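You operate a simulated robot arm through the tools that you are given. There is no shell and no other tool.

You are at the controls of a simulated robot arm. One attempt, no reset.

TASK
Fit a black ring and the orange fitting on the grey post, clamp it and pump to about 80 kPa.
Fine: shut the vent before pumping.

It is judged by the outcome, as a careful person would: the job done as asked, and still so three seconds after it is handed in. It fails if anything else is knocked over, pushed out of place, dropped, spilled or broken.

THE ROBOT
A 6-joint arm with a three-finger gripper, fixed in place. Base frame: the origin is at the foot of the arm, x ahead of it, y to its left, z up. Lengths are in mm, angles in rad, forces in N, time in s.
Its first joint turns from -2.897 to 2.897 rad. Payload 4.89 kg.
The tool frame sits at the grasp point between the pads (the TCP): z along the fingers, y along the line on which they close. The tips reach 30 mm beyond it. The gripper opens to 164 mm. The gripper's body begins 125 mm behind the TCP.
Orientation is told as [roll, pitch, yaw] about the base's x, y, z axes, in that order, counted from this pose: with the fingers straight down and closing along the base's y, the tool's x points along the base's -x, its y along +y and its z along -z.

THE INTERFACE
- The arm moves only by the tool step_arm. Its argument "deltas" is a list that holds one entry, the list of rows, each a list of 7 numbers: the opening in per cent of the stroke, from 0 (shut) to 100 (fully open), then the shift along the tool's x, y, z in units of 40 mm (1.0 is 40 mm), then the turn, a rotation vector about the tool's x, y, z in units of 4 degrees (1.0 is 4 degrees). In form: [[[claw, x, y, z, ax, ay, az], ...]]. A call has 1 to 20 rows; each row shifts and turns the commanded pose from where the row before left it, along the tool's axes as they then stand. A call with a number of a shift or a turn outside -1 to 1 is refused whole. Rows are played at 5 a second. More than 50 mm and 0.15 rad between two rows, or a gripper value outside its range, and nothing of the call is played. A pose out of reach is approached as far as the arm can. The call stops where the force on the tool passes 40 N (or 10 N more than at its start, if that is more) or the arm is blocked; 0.2 s more then pass. The fingers move at their own pace (about 108 mm/s each) and stop on an object; they squeeze with about 25 N. The grip force told is the motor's: it shows also when the fingers shut on nothing. Time passes only in rows, and 0.2 s behind the last, so rows that do not move let the fingers close. It gives the time, the measured TCP pose, the force on the tool (base axes), the opening and the grip force at its end, in the units of the frame above (readings bear some noise), with the torque about the TCP (base axes, N m) and any sound that the robot's microphone picked up.
- Cameras (640 x 400 px; columns grow to the right, rows downward): "scene" is fixed at [221.6, -652.2, 1428.2]; the picture's right is [0.53, -0.85, 0.00], its down [-0.52, -0.33, -0.79] and it looks along [0.67, 0.42, -0.61] (base axes); focal length 320 px, centre (320, 200). "wrist" rides on the gripper at [76, -2, -152] in the tool frame; the picture's right is [0.02, 1.00, 0.00], its down [-0.88, 0.02, -0.47] and it looks along [-0.47, 0.01, 0.88] (tool axes); focal length 247 px, centre (320, 200). There is no depth. A picture from a camera that has moved, and an enlarged one, comes with that camera's place and axes in the base frame and with its lens.
- get_image(camera): a new picture of that camera. The clock stands still meanwhile.
- raise_lower(by): slides the trunk up (or, below 0, down) by that many mm; the arm rides with it, the base frame stays. It gives what a move gives, with no picture.
- inspect(camera, box): a new picture of the part [left, top, right, bottom] of that camera's present view, enlarged. The clock stands still meanwhile.
- hand_in(): hands the job in; it is judged then, once.

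Places have to be worked out from the pictures, the camera data and where the tool is seen. Open the gripper and draw the arm clear of the work before you hand the job in, unless the task says otherwise.

The tools are called after ">>>" as name(argument=value, ...) on one line, values as JSON. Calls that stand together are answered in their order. step_arm: Moves the arm, as the interface text tells. Its arguments: {"type":"object","properties":{"deltas":{"type":"array"}},"required":["deltas"]} The other tools are called the same way: raise_lower (by) slides the trunk up or down; get_image (camera) takes a picture; inspect (camera, box) takes an enlarged picture of a part of a camera's view; hand_in () hands the job in.

At the start:

```text
clock: 0.0
eef_pos: [561.6, -285.6, 1193.0]
orientation: [0.0, -0.001, 0.0]
contact_force: [0.1, -0.1, 0.6]
torque: [0.01, 0.02, -0.02]
opening: 163.9
grip_force: 0.1
trunk travel left (down, up): [-175.0, 215.0]
```

scene: 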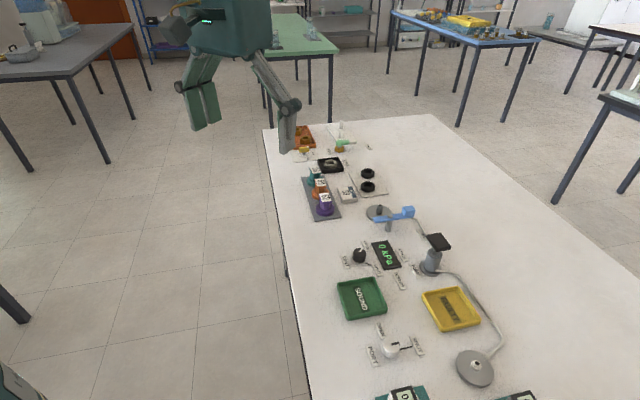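
wrist: 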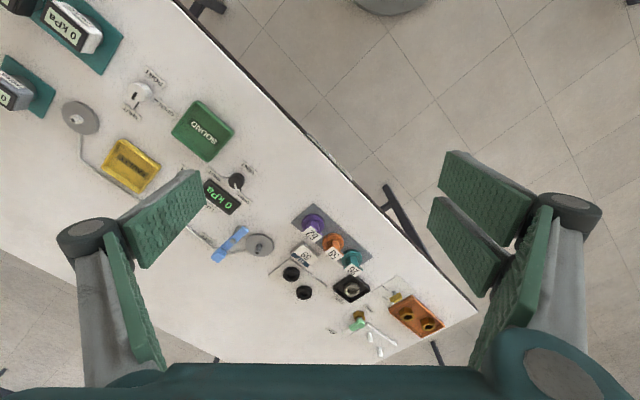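

I'll begin by enlarging the work area in both cameras to identify the parts.

>>> inspect(camera="scene", box=[260, 110, 420, 210])

>>> inspect(camera="scene", box=[320, 190, 520, 315])

>>> inspect(camera="scene", box=[340, 275, 540, 400])

>>> inspect(camera="wrist", box=[200, 190, 460, 360])

>>> inspect(camera="wrist", box=[0, 0, 260, 220])

```text
4.00 times, centred on (340, 160) of scene
camera zoom: at [221.6, -652.2, 1428.2], right [0.53, -0.85, 0.0], down [-0.52, -0.33, -0.79], along [0.67, 0.42, -0.61], focal length 1280 px, centre (240, 360)
```

zoom: 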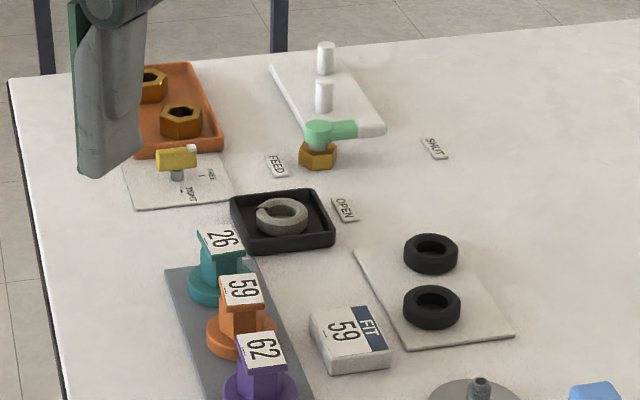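

```text
3.20 times, centred on (420, 252) of scene
camera zoom: at [221.6, -652.2, 1428.2], right [0.53, -0.85, 0.0], down [-0.52, -0.33, -0.79], along [0.67, 0.42, -0.61], focal length 1024 px, centre (0, 32)
```

zoom: 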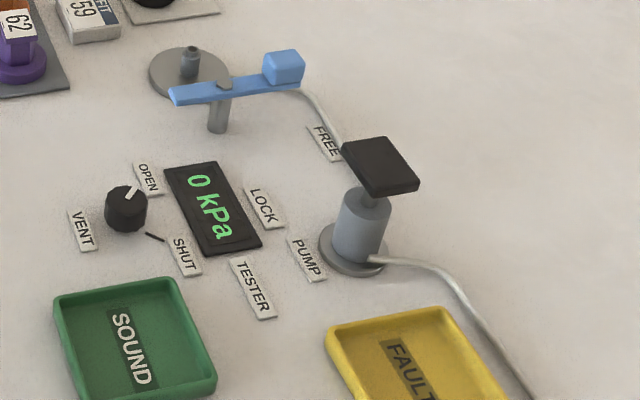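

```text
3.20 times, centred on (440, 338) of scene
camera zoom: at [221.6, -652.2, 1428.2], right [0.53, -0.85, 0.0], down [-0.52, -0.33, -0.79], along [0.67, 0.42, -0.61], focal length 1024 px, centre (-64, -240)
```

zoom: 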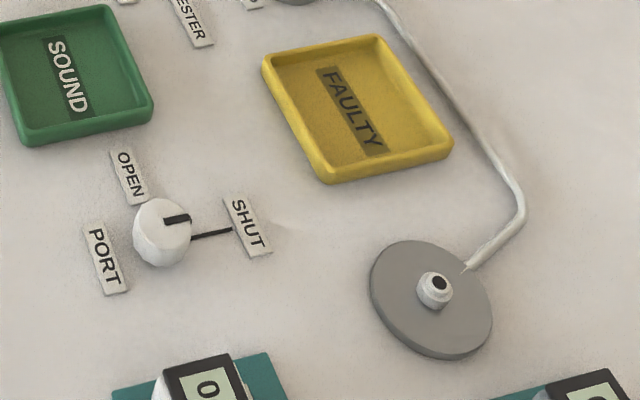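

```text
2.35 times, centred on (330, 275) of wrist
camera zoom: at [484.9, -288.8, 1345.4], right [-0.02, 1.0, 0.0], down [0.88, 0.02, 0.47], along [0.47, 0.01, -0.88], focal length 581 px, centre (296, 24)
```

zoom: 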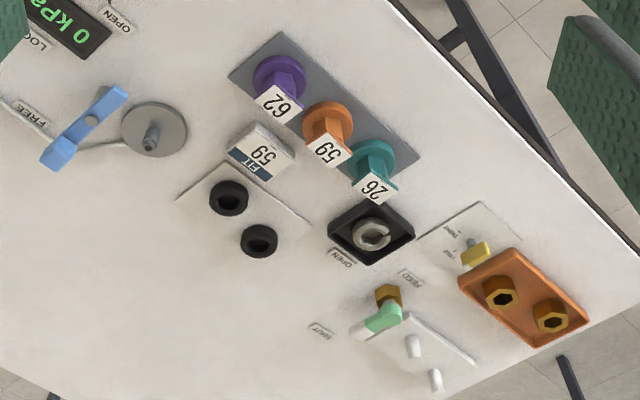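

```text
1.82 times, centred on (130, 110) of wrist
camera zoom: at [484.9, -288.8, 1345.4], right [-0.02, 1.0, 0.0], down [0.88, 0.02, 0.47], along [0.47, 0.01, -0.88], focal length 449 px, centre (666, 364)
```

zoom: 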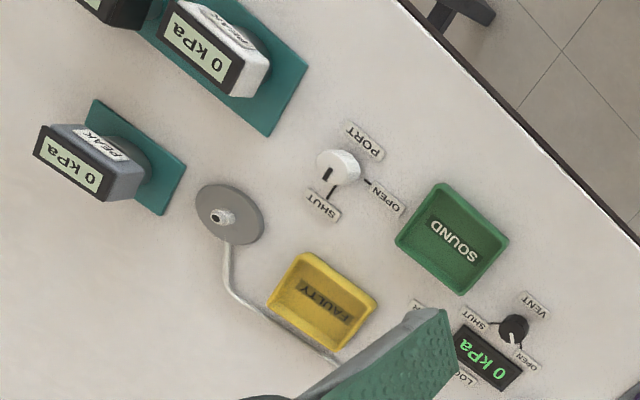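

The table top triangulates to about z≈880; the grey post is near (862,-430), the rings near (950,-355) and the orange "59" fitting near (843,-263). I'll move in above the area to get better pictures before touching anything.

>>> step_arm(deltas=[[[100, -0.8, -0.1, 0.6, 0, 0, 0], [100, -0.8, -0.1, 0.6, 0, 0, 0], [100, -0.8, -0.1, 0.6, 0, 0, 0], [100, -0.8, -0.1, 0.6, 0, 0, 0]]])

>>> get_image(camera="wrist")

>>> get_image(camera="scene")

```text
clock: 1.0
eef_pos: [690.3, -298.4, 1097.4]
orientation: [0.001, -0.002, 0.001]
contact_force: [-2.0, -0.3, 0.4]
torque: [-0.05, -0.18, -0.01]
opening: 163.9
grip_force: 0.0
trunk travel left (down, up): [-175.0, 215.0]
```

```text
taken
camera wrist: at [613.2, -301.4, 1250.2], right [-0.02, 1.0, 0.0], down [0.88, 0.02, 0.47], along [0.47, 0.01, -0.88], focal length 247 px, centre (320, 200)
```

wrist: 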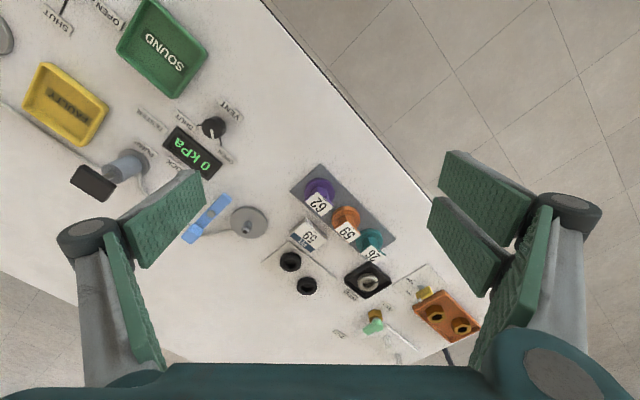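

```text
taken
```

scene: 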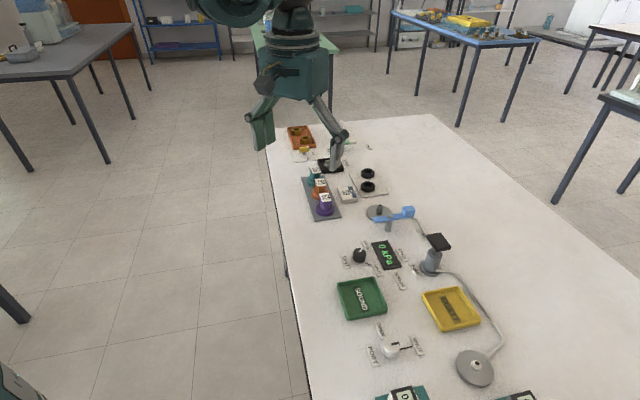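

The pose is as commanded. Now I'll enlarge the wrist view on the rings, fitting, post and valves.

>>> inspect(camera="wrist", box=[250, 150, 410, 300])

>>> inspect(camera="wrist", box=[60, 80, 280, 270])

>>> inspect(camera="scene", box=[330, 150, 430, 230])

```text
2.67 times, centred on (330, 225) of wrist
camera zoom: at [613.2, -301.4, 1250.2], right [-0.02, 1.0, 0.0], down [0.88, 0.02, 0.47], along [0.47, 0.01, -0.88], focal length 659 px, centre (293, 133)
```

zoom: 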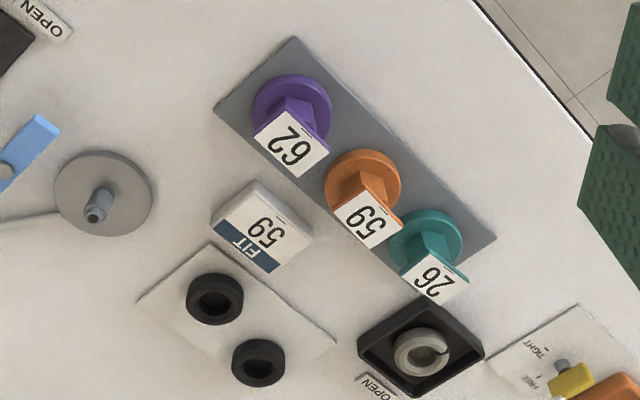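

```text
2.11 times, centred on (170, 175) of wrist
camera zoom: at [613.2, -301.4, 1250.2], right [-0.02, 1.0, 0.0], down [0.88, 0.02, 0.47], along [0.47, 0.01, -0.88], focal length 520 px, centre (636, 253)
```

zoom: 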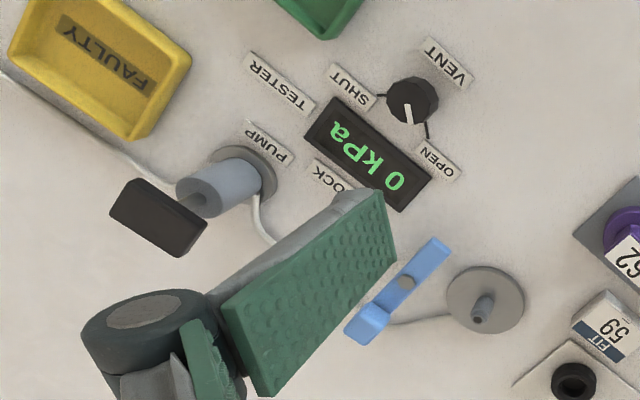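

```text
5.00 times, centred on (380, 190) of scene
camera zoom: at [221.6, -652.2, 1428.2], right [0.53, -0.85, 0.0], down [-0.52, -0.33, -0.79], along [0.67, 0.42, -0.61], focal length 1600 px, centre (20, 250)
```

zoom: 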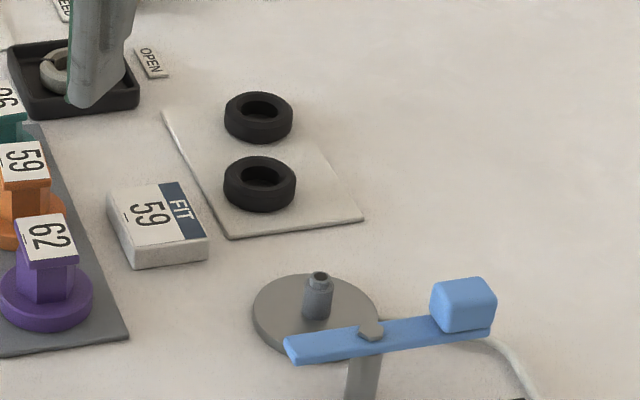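

Rings, fittings, grey post, blue lever (handle at FREE), vent knob (pointer at OPEN), gauge and pump are all identified. I'll yaw the tool toward the work direction (−24°) and move closer for precise measurement.

>>> step_arm(deltas=[[[100, 0, 0, 0, 0, 0, 1], [100, 0, 0, 0, 0, 0, 1], [100, 0, 0, 0, 0, 0, 1], [100, 0, 0, 0, 0, 0, 1], [100, 0, 0, 0, 0, 0, 1], [100, 0, 0, 0, 0, 0, 1], [100, -0.9, -0.05, 0.2, 0, 0, 0], [100, -0.9, -0.05, 0.2, 0, 0, 0], [100, -0.9, -0.05, 0.2, 0, 0, 0], [100, -0.9, -0.05, 0.2, 0, 0, 0]]])

>>> get_image(camera="wrist")

>>> get_image(camera="scene")

```text
clock: 3.2
eef_pos: [818.4, -368.7, 1066.4]
orientation: [0.001, -0.001, -0.42]
contact_force: [-0.9, 0.6, 0.9]
torque: [-0.04, -0.14, 0.0]
opening: 163.9
grip_force: 0.0
trunk travel left (down, up): [-175.0, 215.0]
```

```text
taken
camera wrist: at [747.3, -339.7, 1220.1], right [0.39, 0.92, 0.0], down [0.81, -0.34, 0.47], along [0.44, -0.18, -0.88], focal length 247 px, centre (320, 200)
```

wrist: 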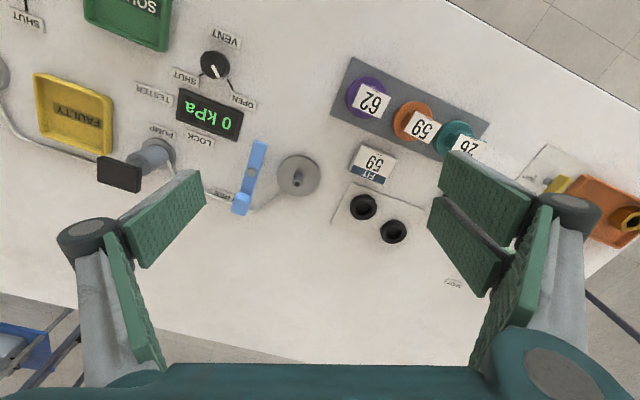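

```text
taken
```

scene: 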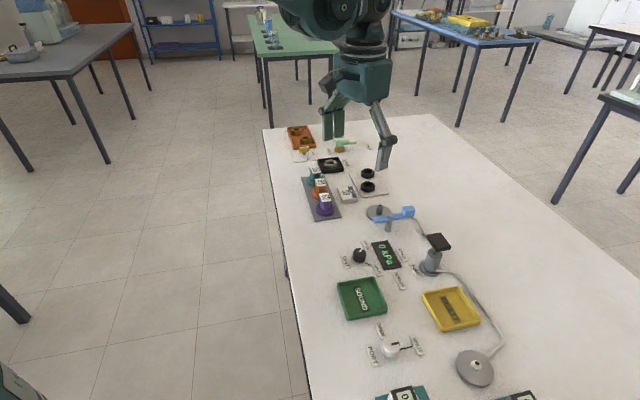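

Good view. I'll enlarge the key parts for measurement.

>>> inspect(camera="wrist", box=[220, 120, 440, 260])

>>> inspect(camera="wrist", box=[320, 40, 500, 170])

>>> inspect(camera="wrist", box=[90, 30, 290, 220])

```text
2.86 times, centred on (330, 190) of wrist
camera zoom: at [747.3, -339.7, 1220.1], right [0.39, 0.92, 0.0], down [0.81, -0.34, 0.47], along [0.44, -0.18, -0.88], focal length 706 px, centre (291, 229)
```

zoom: 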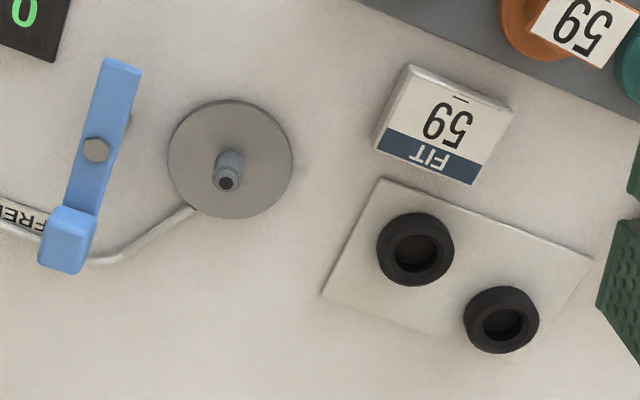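

```text
3.08 times, centred on (410, 105) of wrist
camera zoom: at [747.3, -339.7, 1220.1], right [0.39, 0.92, 0.0], down [0.81, -0.34, 0.47], along [0.44, -0.18, -0.88], focal length 760 px, centre (43, 492)
```

zoom: 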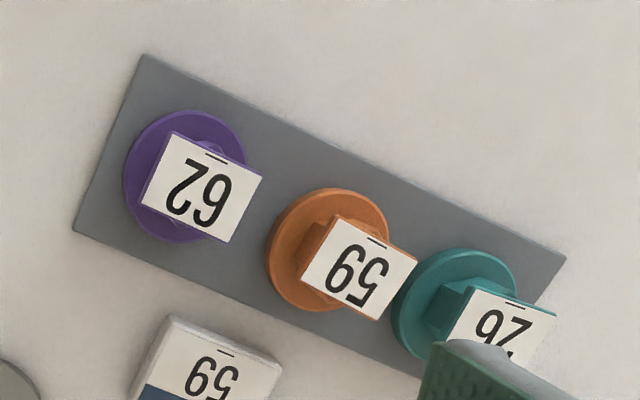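

```text
2.11 times, centred on (190, 125) of wrist
camera zoom: at [747.3, -339.7, 1220.1], right [0.39, 0.92, 0.0], down [0.81, -0.34, 0.47], along [0.44, -0.18, -0.88], focal length 520 px, centre (594, 358)
```

zoom: 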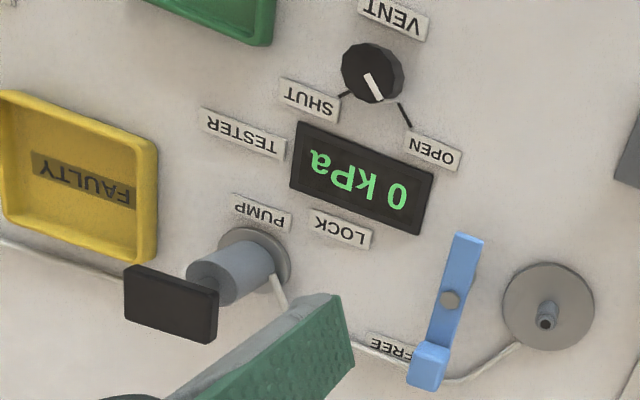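

Estimates so far: near ring ≈(949,-351), post ≈(867,-424) with top ≈z 904, orange fitting ≈(852,-251), pump plate ≈(756,-602). The ring is at r≈1012, so I'll tilt the fingers outward 16° about the closing axis and approach a pre-grasp above the near ring.

>>> step_arm(deltas=[[[100, 0, 0, 0, 0, -1, 0], [80, 0, 0, 0, 0, -1, 0], [60, 0, 0, 0, 0, -1, 0], [50, 0, 0, 0, 0, -1, 0], [50, -0.51, 0.43, 0.57, 0, 0, 0], [50, -0.51, 0.43, 0.57, 0, 0, 0], [50, -0.51, 0.43, 0.57, 0, 0, 0], [50, -0.51, 0.43, 0.57, 0, 0, 0]]])

>>> get_image(camera="wrist")

>>> get_image(camera="scene")

```text
clock: 5.0
eef_pos: [940.4, -347.0, 1000.9]
orientation: [0.0, -0.279, -0.418]
contact_force: [-0.7, -0.2, 1.0]
torque: [0.04, -0.12, 0.02]
opening: 82.0
grip_force: 0.1
trunk travel left (down, up): [-175.0, 215.0]
```

```text
taken
camera wrist: at [833.0, -302.2, 1125.8], right [0.39, 0.92, -0.01], down [0.66, -0.27, 0.7], along [0.64, -0.27, -0.72], focal length 247 px, centre (320, 200)
```

wrist: 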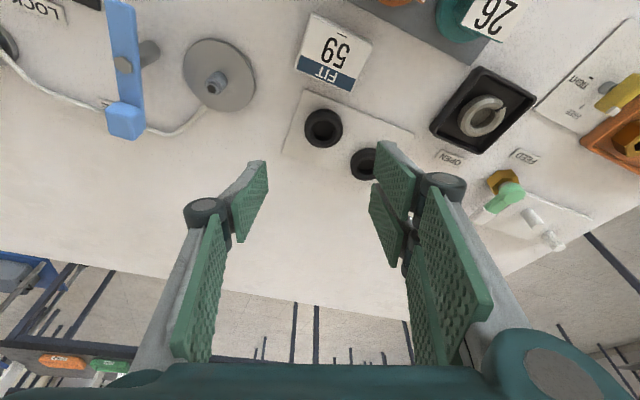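

```text
taken
```

scene: 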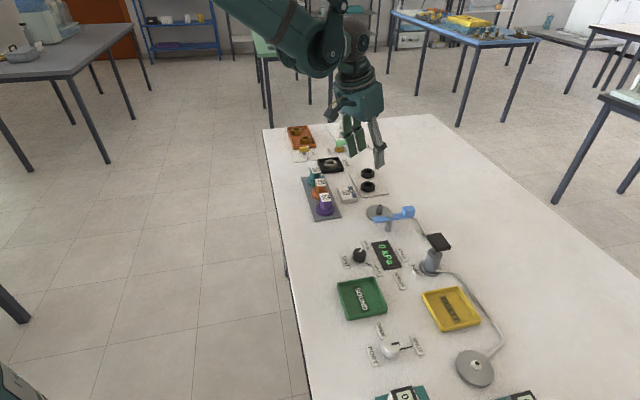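

The arm reached the tilted pose. I'll enlarge the rings and post here.

>>> inspect(camera="wrist", box=[270, 80, 400, 190])

>>> inspect(camera="wrist", box=[80, 0, 280, 160])

```text
3.64 times, centred on (335, 135) of wrist
camera zoom: at [833.0, -302.2, 1125.8], right [0.39, 0.92, -0.01], down [0.66, -0.27, 0.7], along [0.64, -0.27, -0.72], focal length 898 px, centre (266, 436)
```

zoom: 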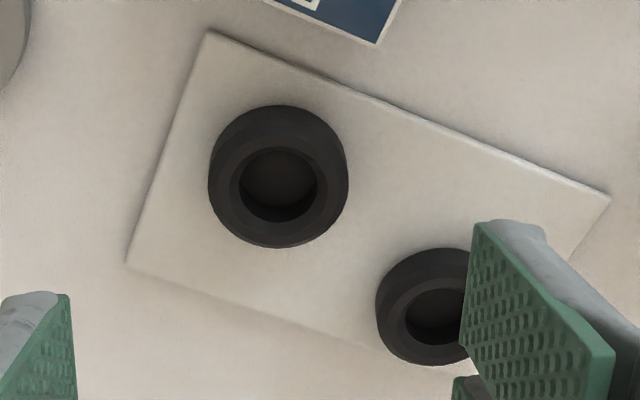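

```text
2.50 times, centred on (180, 80) of wrist
camera zoom: at [833.0, -302.2, 1125.8], right [0.39, 0.92, -0.01], down [0.66, -0.27, 0.7], along [0.64, -0.27, -0.72], focal length 617 px, centre (670, 500)
```

zoom: 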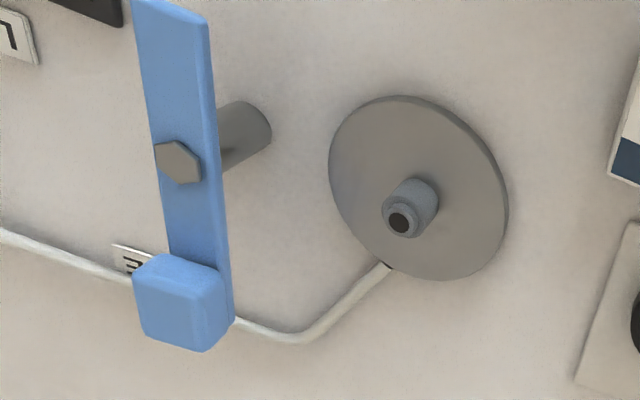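

Ring hole centre is about 3 mm to the tool's +y and ~6 mm further outward than my line; I'll correct while descending 60 mm straight down and look again.

>>> step_arm(deltas=[[[45, 0.134, 0.041, 0.741, 0, 0, 0], [45, 0.134, 0.041, 0.741, 0, 0, 0]]])

>>> get_image(camera="wrist")

>>> inspect(camera="wrist", box=[250, 80, 410, 200])

>>> inspect(camera="scene", box=[320, 120, 440, 220])

```text
clock: 5.6
eef_pos: [947.7, -348.8, 939.9]
orientation: [0.001, -0.28, -0.417]
contact_force: [-1.6, -0.2, 0.8]
torque: [-0.03, -0.16, 0.0]
opening: 73.8
grip_force: 0.1
trunk travel left (down, up): [-175.0, 215.0]
```

```text
taken
camera wrist: at [840.5, -304.4, 1065.8], right [0.39, 0.92, -0.01], down [0.66, -0.27, 0.7], along [0.64, -0.27, -0.72], focal length 247 px, centre (320, 200)
```

wrist: 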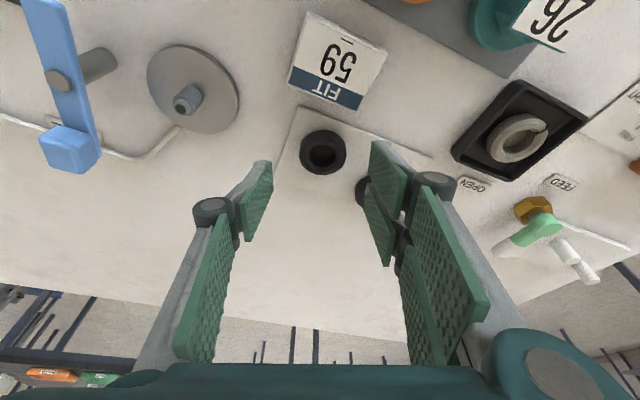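

```text
3.33 times, centred on (330, 140) of wrist
camera zoom: at [840.5, -304.4, 1065.8], right [0.39, 0.92, -0.01], down [0.66, -0.27, 0.7], along [0.64, -0.27, -0.72], focal length 823 px, centre (287, 400)
```

zoom: 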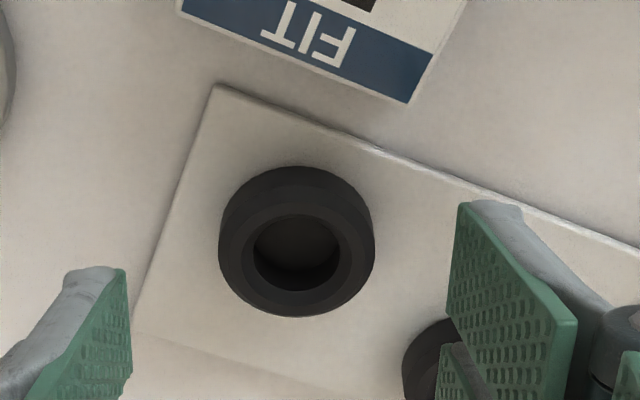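

```text
4.00 times, centred on (380, 170) of scene
camera zoom: at [221.6, -652.2, 1428.2], right [0.53, -0.85, 0.0], down [-0.52, -0.33, -0.79], along [0.67, 0.42, -0.61], focal length 1280 px, centre (80, 320)
```

zoom: 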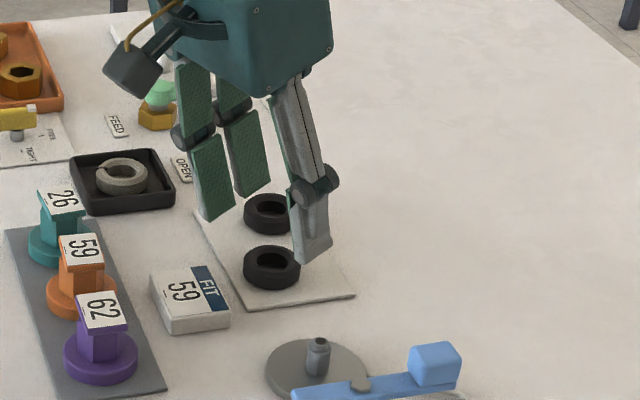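

The ring top triangulates to z≈881 (board ≈870). I'll descend 35 mm more with a 2 mm outward and 2 mm lateral correction, keeping an eye on the force.

>>> step_arm(deltas=[[[42, 0.096, 0.024, 0.43, 0, 0, 0], [42, 0.096, 0.024, 0.43, 0, 0, 0], [42, 0, 0, 0, 0, 0, 0]]])

>>> get_image(camera="wrist")

>>> inspect(camera="wrist", box=[240, 100, 400, 220])

>>> inspect(camera="scene", box=[330, 140, 410, 205])

```text
clock: 6.4
eef_pos: [951.8, -346.9, 903.6]
orientation: [0.0, -0.281, -0.42]
contact_force: [0.5, 0.5, 0.1]
torque: [0.02, 0.02, 0.0]
opening: 68.8
grip_force: 0.1
trunk travel left (down, up): [-175.0, 215.0]
```

```text
taken
camera wrist: at [844.7, -302.5, 1029.7], right [0.39, 0.92, -0.01], down [0.66, -0.27, 0.7], along [0.64, -0.27, -0.72], focal length 247 px, centre (320, 200)
```

wrist: 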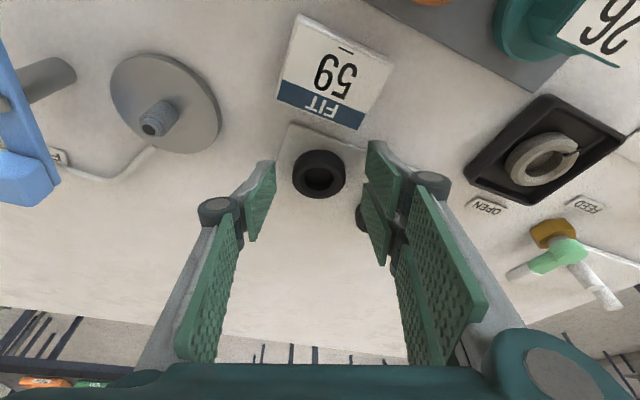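

```text
3.33 times, centred on (320, 160) of wrist
camera zoom: at [844.7, -302.5, 1029.7], right [0.39, 0.92, -0.01], down [0.66, -0.27, 0.7], along [0.64, -0.27, -0.72], focal length 823 px, centre (320, 333)
```

zoom: 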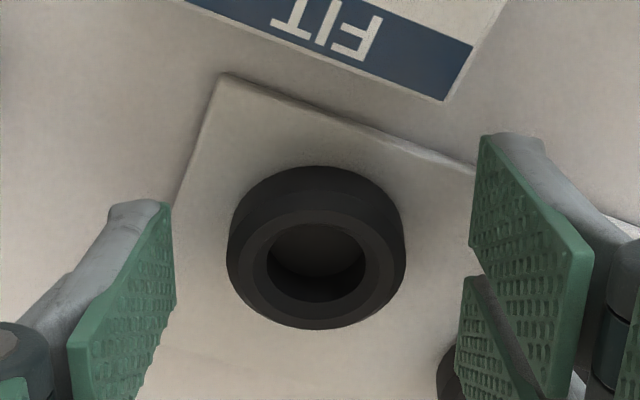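

```text
6.15 times, centred on (370, 172) of scene
camera zoom: at [221.6, -652.2, 1428.2], right [0.53, -0.85, 0.0], down [-0.52, -0.33, -0.79], along [0.67, 0.42, -0.61], focal length 1970 px, centre (12, 369)
```

zoom: 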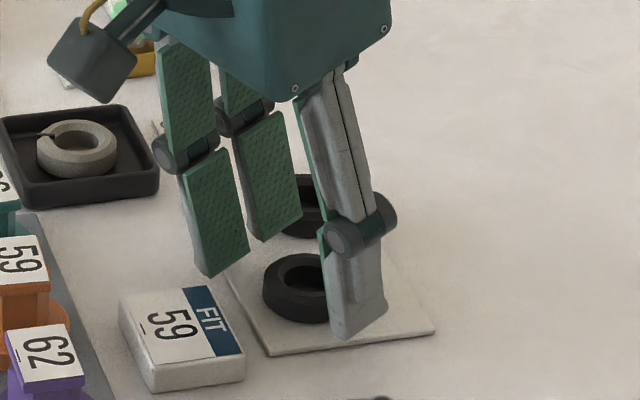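

The fingers straddle the ring with tips ≈1 mm above the board and no contact force. I'll nudge −1.4 mm laterally and close on the ring.

>>> step_arm(deltas=[[[42, 0, -0.035, 0, 0, 0, 0], [20, 0, 0, 0, 0, 0, 0], [0, 0, 0, 0, 0, 0, 0], [0, 0, 0, 0, 0, 0, 0]]])

>>> get_image(camera="wrist")

>>> inspect(camera="wrist", box=[240, 100, 400, 220])

```text
clock: 7.4
eef_pos: [951.1, -348.0, 903.8]
orientation: [-0.001, -0.279, -0.419]
contact_force: [0.7, 0.3, 1.0]
torque: [0.02, 0.0, 0.0]
opening: 44.7
grip_force: 25.3
trunk travel left (down, up): [-175.0, 215.0]
```

```text
taken
camera wrist: at [844.0, -303.6, 1030.2], right [0.39, 0.92, -0.01], down [0.66, -0.27, 0.7], along [0.64, -0.27, -0.72], focal length 247 px, centre (320, 200)
```

wrist: 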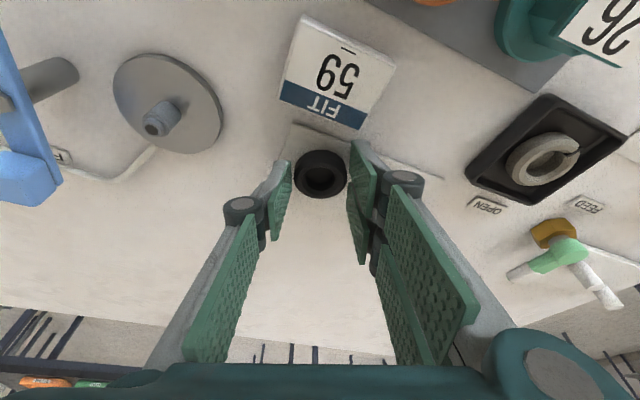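

```text
3.33 times, centred on (320, 160) of wrist
camera zoom: at [844.0, -303.6, 1030.2], right [0.39, 0.92, -0.01], down [0.66, -0.27, 0.7], along [0.64, -0.27, -0.72], focal length 823 px, centre (320, 333)
```

zoom: 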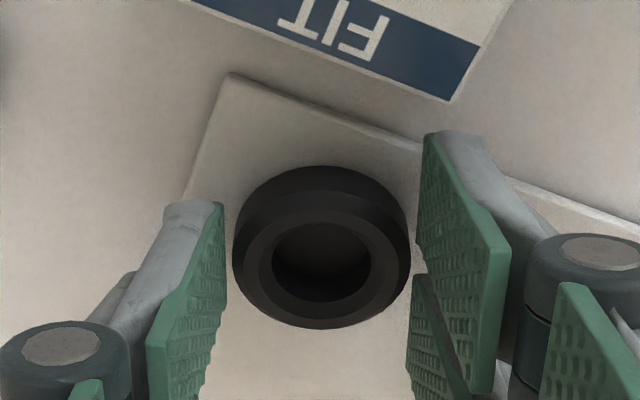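

Grip stopped at 44.7 mm with 25 N — ring OD ≈ 44 mm. Lifting straight up and checking that the ring comes along.

>>> step_arm(deltas=[[[0, -0.103, 0, -0.36, 0, 0, 0], [0, -0.207, 0, -0.721, 0, 0, 0], [0, -0.207, 0, -0.721, 0, 0, 0]]])

>>> inspect(camera="wrist", box=[240, 100, 400, 220])

>>> inspect(camera="scene", box=[320, 130, 440, 230])

>>> get_image(camera="wrist")

```text
clock: 8.2
eef_pos: [950.4, -347.1, 977.4]
orientation: [0.0, -0.28, -0.417]
contact_force: [0.8, -0.9, -0.2]
torque: [0.03, 0.11, 0.0]
opening: 44.1
grip_force: 25.5
trunk travel left (down, up): [-175.0, 215.0]
```

```text
3.33 times, centred on (320, 160) of wrist
camera zoom: at [844.4, -302.8, 1102.6], right [0.39, 0.92, -0.01], down [0.66, -0.27, 0.7], along [0.64, -0.27, -0.72], focal length 823 px, centre (320, 333)
```

zoom: 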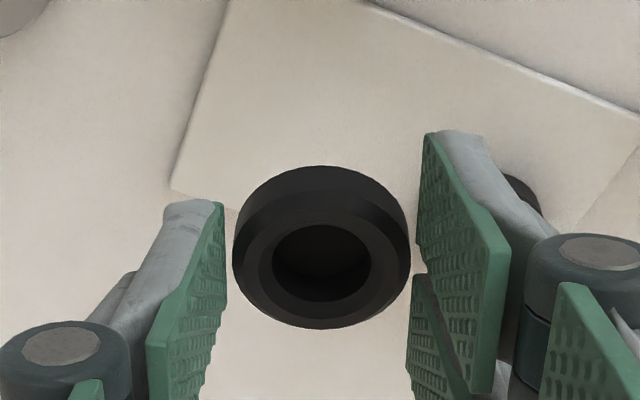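

```text
4.00 times, centred on (380, 180) of scene
camera zoom: at [221.6, -652.2, 1428.2], right [0.53, -0.85, 0.0], down [-0.52, -0.33, -0.79], along [0.67, 0.42, -0.61], focal length 1280 px, centre (80, 280)
```

zoom: 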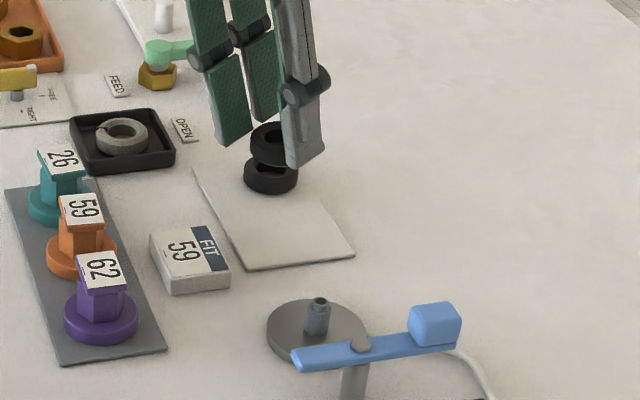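

```text
taken
camera wrist: at [844.4, -302.8, 1102.6], right [0.39, 0.92, -0.01], down [0.66, -0.27, 0.7], along [0.64, -0.27, -0.72], focal length 247 px, centre (320, 200)
```

wrist: 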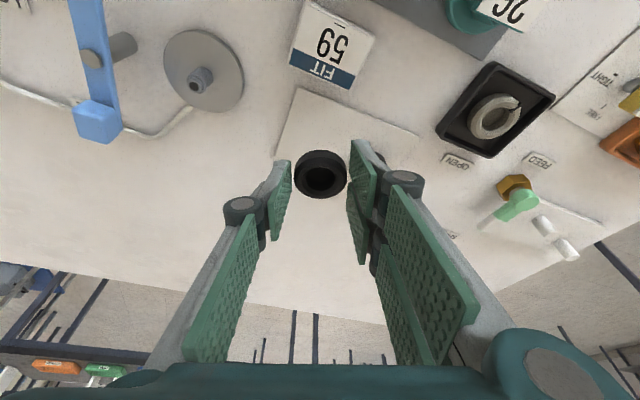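

Ring is lifted cleanly. I'll zoom tightly into its hole and on the post to gauge sizes.

>>> inspect(camera="wrist", box=[290, 145, 354, 200])

>>> inspect(camera="wrist", box=[150, 20, 260, 120])

>>> inspect(camera="scene", box=[355, 195, 420, 245])

```text
7.27 times, centred on (322, 172) of wrist
camera zoom: at [844.4, -302.8, 1102.6], right [0.39, 0.92, -0.01], down [0.66, -0.27, 0.7], along [0.64, -0.27, -0.72], focal length 1796 px, centre (306, 400)
```

zoom: 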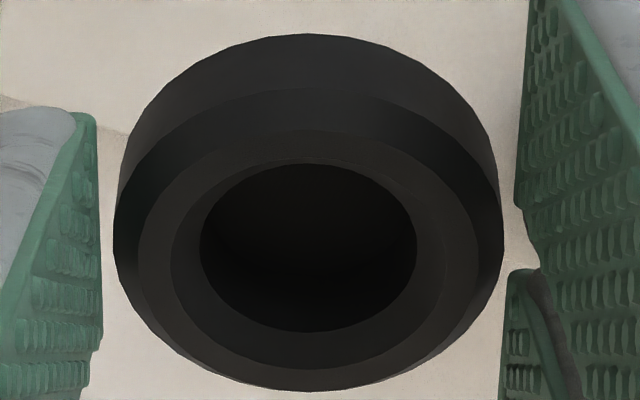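

```text
4.00 times, centred on (205, 70) of wrist
camera zoom: at [844.4, -302.8, 1102.6], right [0.39, 0.92, -0.01], down [0.66, -0.27, 0.7], along [0.64, -0.27, -0.72], focal length 988 px, centre (780, 720)
```

zoom: 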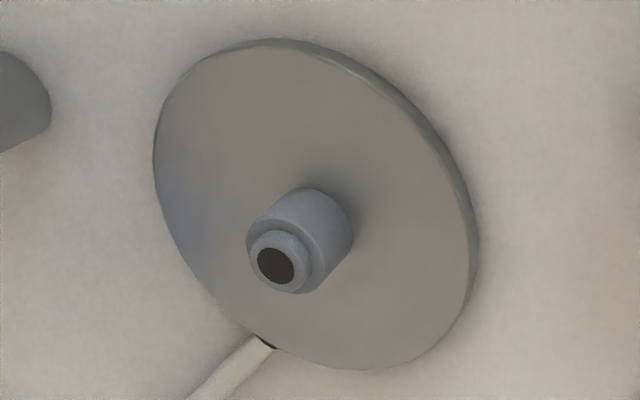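

```text
8.00 times, centred on (388, 220) of scene
camera zoom: at [221.6, -652.2, 1428.2], right [0.53, -0.85, 0.0], down [-0.52, -0.33, -0.79], along [0.67, 0.42, -0.61], focal length 2561 px, centre (-220, 40)
```

zoom: 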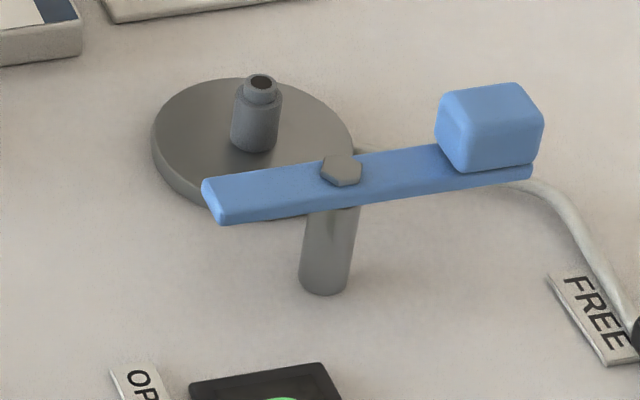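

Post ≈(868,-423), shaft ≈17 mm dia vs ring hole ≈23 mm. I'll carry the ring to ~20 mm above the post top, keeping orientation, then verify alignment.

>>> step_arm(deltas=[[[0, 0.333, -0.643, 0.0175, 0, 0, 0], [0, 0.333, -0.643, 0.0175, 0, 0, 0], [0, 0.333, -0.643, 0.0175, 0, 0, 0], [0, 0.333, -0.643, 0.0175, 0, 0, 0], [0, 0, 0, 0, 0, 0, 0]]])

>>> get_image(camera="wrist")

>>> inspect(camera="wrist", box=[240, 100, 400, 220])

>>> inspect(camera="scene", box=[335, 170, 431, 245])

```text
clock: 9.4
eef_pos: [859.0, -421.6, 958.5]
orientation: [0.0, -0.279, -0.419]
contact_force: [0.9, 0.0, -0.5]
torque: [0.04, -0.01, 0.07]
opening: 44.6
grip_force: 24.5
trunk travel left (down, up): [-175.0, 215.0]
```

```text
taken
camera wrist: at [752.5, -377.3, 1085.3], right [0.39, 0.92, -0.01], down [0.66, -0.27, 0.7], along [0.64, -0.27, -0.72], focal length 247 px, centre (320, 200)
```

wrist: 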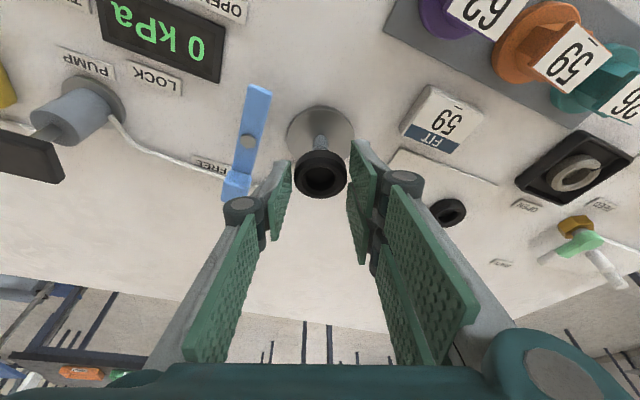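

```text
3.33 times, centred on (320, 160) of wrist
camera zoom: at [752.5, -377.3, 1085.3], right [0.39, 0.92, -0.01], down [0.66, -0.27, 0.7], along [0.64, -0.27, -0.72], focal length 823 px, centre (320, 333)
```

zoom: 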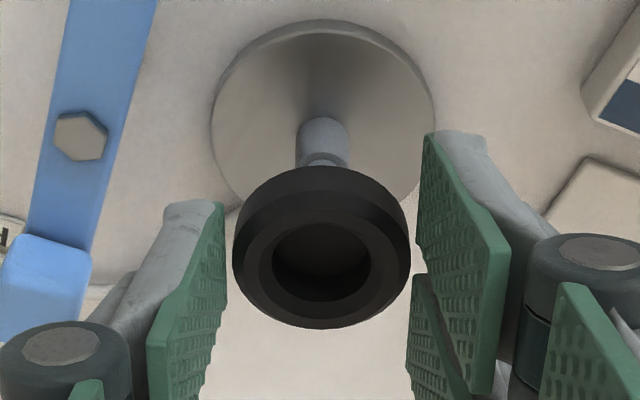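

```text
5.33 times, centred on (383, 208) of scene
camera zoom: at [221.6, -652.2, 1428.2], right [0.53, -0.85, 0.0], down [-0.52, -0.33, -0.79], along [0.67, 0.42, -0.61], focal length 1707 px, centre (-16, 160)
```

zoom: 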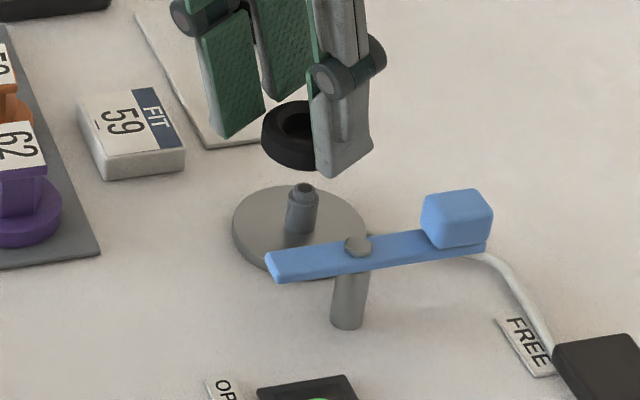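

Both cameras agree the ring centre must go ~5 mm further outward (lateral alignment is fine); the post top triangulates to z≈894. I'll shift outward 5 mm and lower 20 mm, then recheck.

>>> step_arm(deltas=[[[0, 0.009, 0, 0.26, 0, 0, 0], [0, 0.009, 0, 0.255, 0, 0, 0], [0, 0, 0, 0, 0, 0, 0]]])

>>> inspect(camera="wrist", box=[240, 100, 400, 220])

>>> inspect(camera="scene", box=[351, 180, 415, 230])

```text
clock: 10.2
eef_pos: [864.5, -422.9, 940.3]
orientation: [0.0, -0.28, -0.419]
contact_force: [-0.2, 0.4, -0.1]
torque: [0.02, 0.04, 0.01]
opening: 44.7
grip_force: 24.6
trunk travel left (down, up): [-175.0, 215.0]
```

```text
3.33 times, centred on (320, 160) of wrist
camera zoom: at [758.3, -378.8, 1066.6], right [0.39, 0.92, -0.01], down [0.66, -0.27, 0.7], along [0.64, -0.27, -0.72], focal length 823 px, centre (320, 333)
```

zoom: 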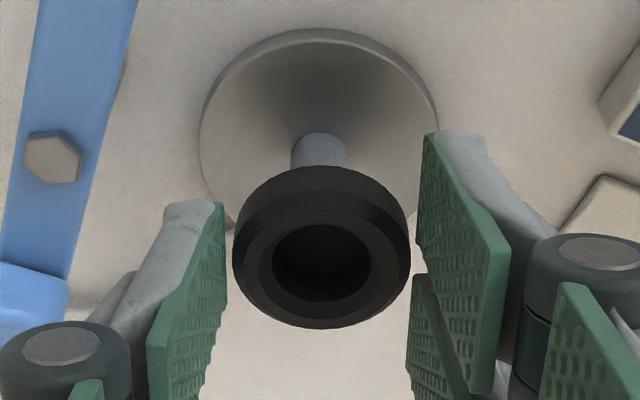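

```text
8.00 times, centred on (383, 205) of scene
camera zoom: at [221.6, -652.2, 1428.2], right [0.53, -0.85, 0.0], down [-0.52, -0.33, -0.79], along [0.67, 0.42, -0.61], focal length 2561 px, centre (-184, 160)
```

zoom: 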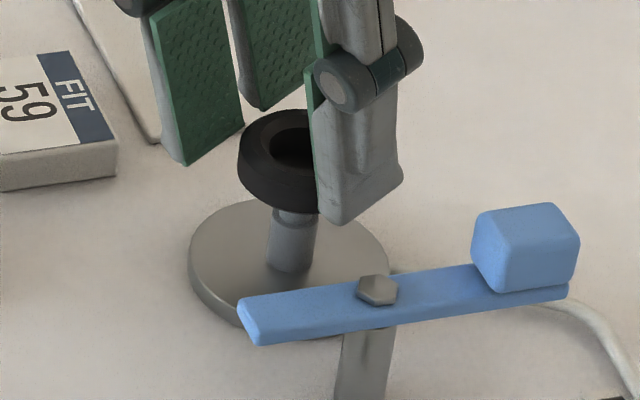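

Alignment looks within ~1 mm in both views. I'll lower 16 mm in small steps so the ring begins to pass over the post, and check force.

>>> step_arm(deltas=[[[0, 0.0276, 0, 0.096, 0, 0, 0], [0, 0.0276, 0, 0.096, 0, 0, 0], [0, 0.0276, 0, 0.096, 0, 0, 0], [0, 0.0276, 0, 0.096, 0, 0, 0], [0, 0, 0, 0, 0, 0, 0]]])

>>> inspect(camera="wrist", box=[240, 100, 400, 220])

>>> inspect(camera="scene", box=[351, 180, 415, 230])

```text
clock: 11.4
eef_pos: [866.7, -422.7, 925.6]
orientation: [-0.001, -0.279, -0.418]
contact_force: [-0.7, 0.0, 0.0]
torque: [-0.02, 0.01, 0.02]
opening: 44.6
grip_force: 24.2
trunk travel left (down, up): [-175.0, 215.0]
```

```text
3.33 times, centred on (320, 160) of wrist
camera zoom: at [759.6, -378.5, 1052.1], right [0.39, 0.92, -0.01], down [0.66, -0.27, 0.7], along [0.64, -0.27, -0.72], focal length 823 px, centre (320, 333)
```

zoom: 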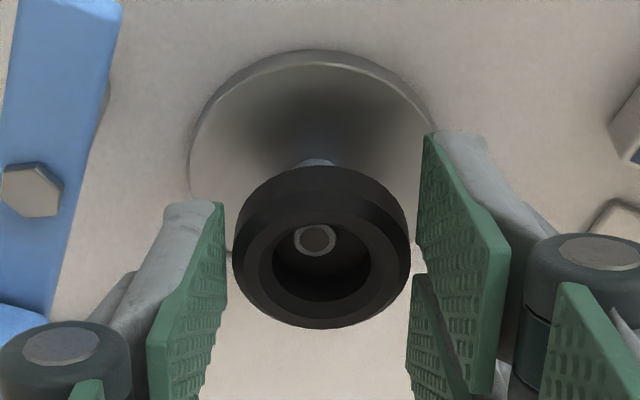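

```text
8.00 times, centred on (383, 205) of scene
camera zoom: at [221.6, -652.2, 1428.2], right [0.53, -0.85, 0.0], down [-0.52, -0.33, -0.79], along [0.67, 0.42, -0.61], focal length 2561 px, centre (-184, 160)
```

zoom: 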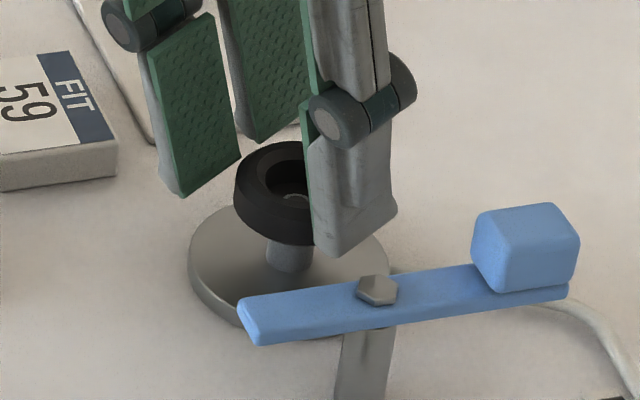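

The post top is now visible inside the ring's hole, slightly off by ~1.2 mm laterally; correcting and continuing down 12 mm.

>>> step_arm(deltas=[[[0, 0, -0.03, 0, 0, 0, 0], [0, 0.0276, 0, 0.096, 0, 0, 0], [0, 0.0276, 0, 0.096, 0, 0, 0], [0, 0.0276, 0, 0.096, 0, 0, 0], [0, 0, 0, 0, 0, 0, 0]]])

>>> inspect(camera="wrist", box=[240, 100, 400, 220])

>>> inspect(camera="scene", box=[351, 180, 415, 230])

```text
clock: 12.6
eef_pos: [865.4, -426.0, 913.8]
orientation: [0.0, -0.281, -0.417]
contact_force: [-0.6, 0.2, -0.6]
torque: [0.03, 0.01, -0.01]
opening: 44.2
grip_force: 24.8
trunk travel left (down, up): [-175.0, 215.0]
```

```text
3.33 times, centred on (320, 160) of wrist
camera zoom: at [758.1, -379.6, 1040.3], right [0.39, 0.92, -0.01], down [0.66, -0.27, 0.7], along [0.64, -0.27, -0.72], focal length 823 px, centre (320, 333)
```

zoom: 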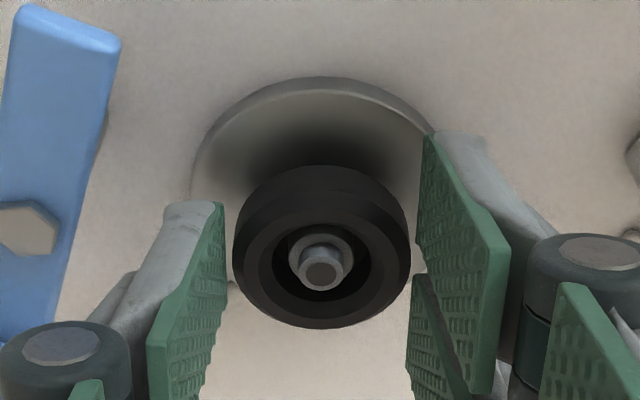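

```text
8.00 times, centred on (383, 205) of scene
camera zoom: at [221.6, -652.2, 1428.2], right [0.53, -0.85, 0.0], down [-0.52, -0.33, -0.79], along [0.67, 0.42, -0.61], focal length 2561 px, centre (-184, 160)
```

zoom: 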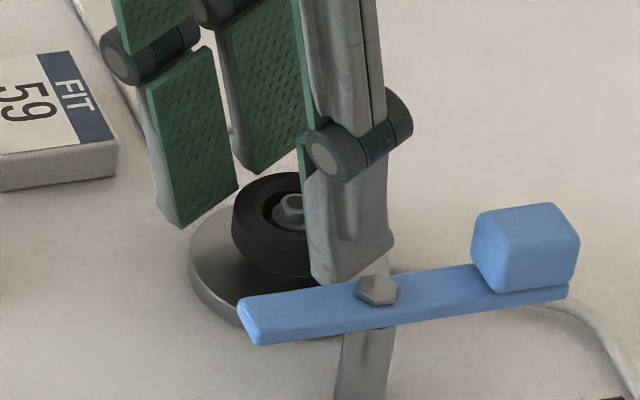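

Ring is well centred on the post with no contact force. Lowering ~10 mm more toward the disc.

>>> step_arm(deltas=[[[0, 0.0276, 0, 0.096, 0, 0, 0], [0, 0.0276, 0, 0.096, 0, 0, 0], [0, 0.0138, 0, 0.048, 0, 0, 0], [0, 0, 0, 0, 0, 0, 0]]])

>>> inspect(camera="wrist", box=[240, 100, 400, 220])

>>> inspect(camera="scene", box=[351, 180, 415, 230])

```text
clock: 13.4
eef_pos: [864.6, -424.6, 907.6]
orientation: [0.001, -0.282, -0.418]
contact_force: [-6.9, 4.7, 31.9]
torque: [0.11, 0.03, 0.01]
opening: 44.5
grip_force: 24.8
trunk travel left (down, up): [-175.0, 215.0]
stopped in row 4: the force on the tool passed its limit at 43 N (the readings are from after the stop); the commanded pose is now the measured one
```

```text
3.33 times, centred on (320, 160) of wrist
camera zoom: at [757.8, -379.9, 1033.3], right [0.39, 0.92, -0.01], down [0.66, -0.27, 0.7], along [0.64, -0.27, -0.71], focal length 823 px, centre (320, 333)
```

zoom: 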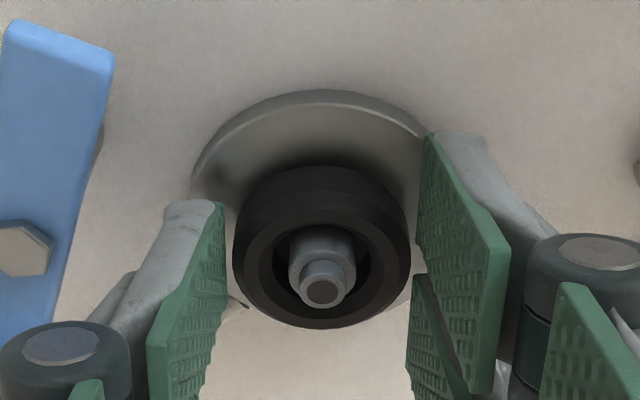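

```text
8.00 times, centred on (383, 205) of scene
camera zoom: at [221.6, -652.2, 1428.2], right [0.53, -0.85, 0.0], down [-0.52, -0.33, -0.79], along [0.67, 0.42, -0.61], focal length 2561 px, centre (-184, 160)
```

zoom: 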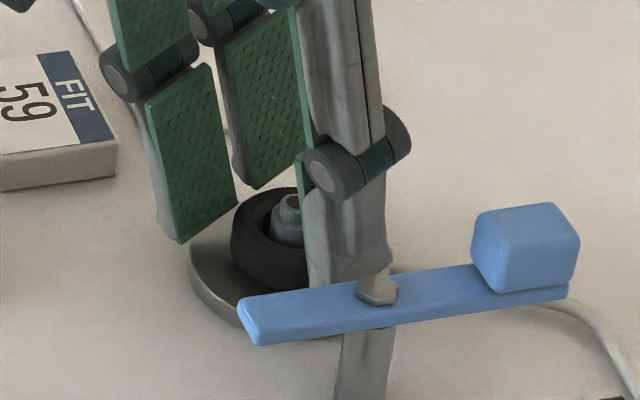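

Contact at TCP z≈907.6 with the ring apparently on the disc. I'll relieve 1 mm and open slightly (to ~53 mm, keeping clear of the lever), then check the ring.

>>> step_arm(deltas=[[[0, -0.0069, 0, -0.024, 0, 0, 0], [32, 0, 0, 0, 0, 0, 0], [32, 0, 0, 0, 0, 0, 0], [32, 0, 0, 0, 0, 0, 0]]])

>>> inspect(camera="wrist", box=[240, 100, 400, 220])

>>> inspect(camera="scene", box=[351, 180, 415, 230])

```text
clock: 14.4
eef_pos: [866.3, -424.5, 905.5]
orientation: [0.0, -0.281, -0.419]
contact_force: [0.3, -0.7, 0.3]
torque: [0.01, -0.02, 0.0]
opening: 52.6
grip_force: 0.0
trunk travel left (down, up): [-175.0, 215.0]
```

```text
3.33 times, centred on (320, 160) of wrist
camera zoom: at [759.1, -380.4, 1032.2], right [0.39, 0.92, -0.01], down [0.66, -0.27, 0.7], along [0.64, -0.27, -0.72], focal length 823 px, centre (320, 333)
```

zoom: 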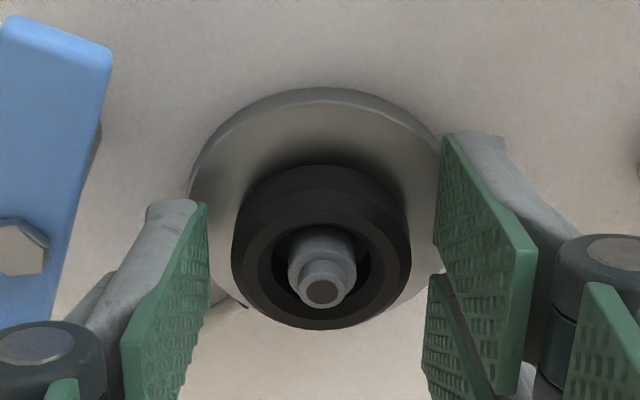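

```text
8.00 times, centred on (383, 205) of scene
camera zoom: at [221.6, -652.2, 1428.2], right [0.53, -0.85, 0.0], down [-0.52, -0.33, -0.79], along [0.67, 0.42, -0.61], focal length 2561 px, centre (-184, 160)
```

zoom: 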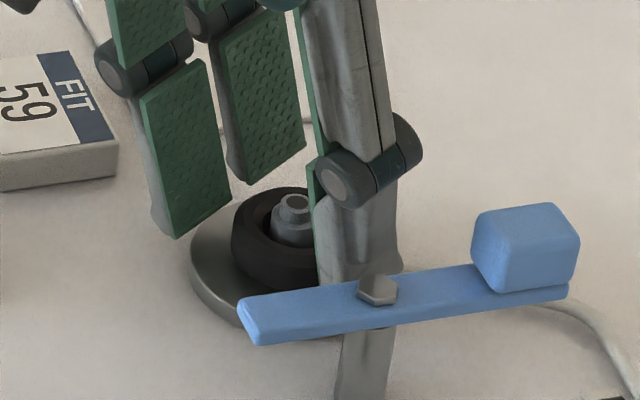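

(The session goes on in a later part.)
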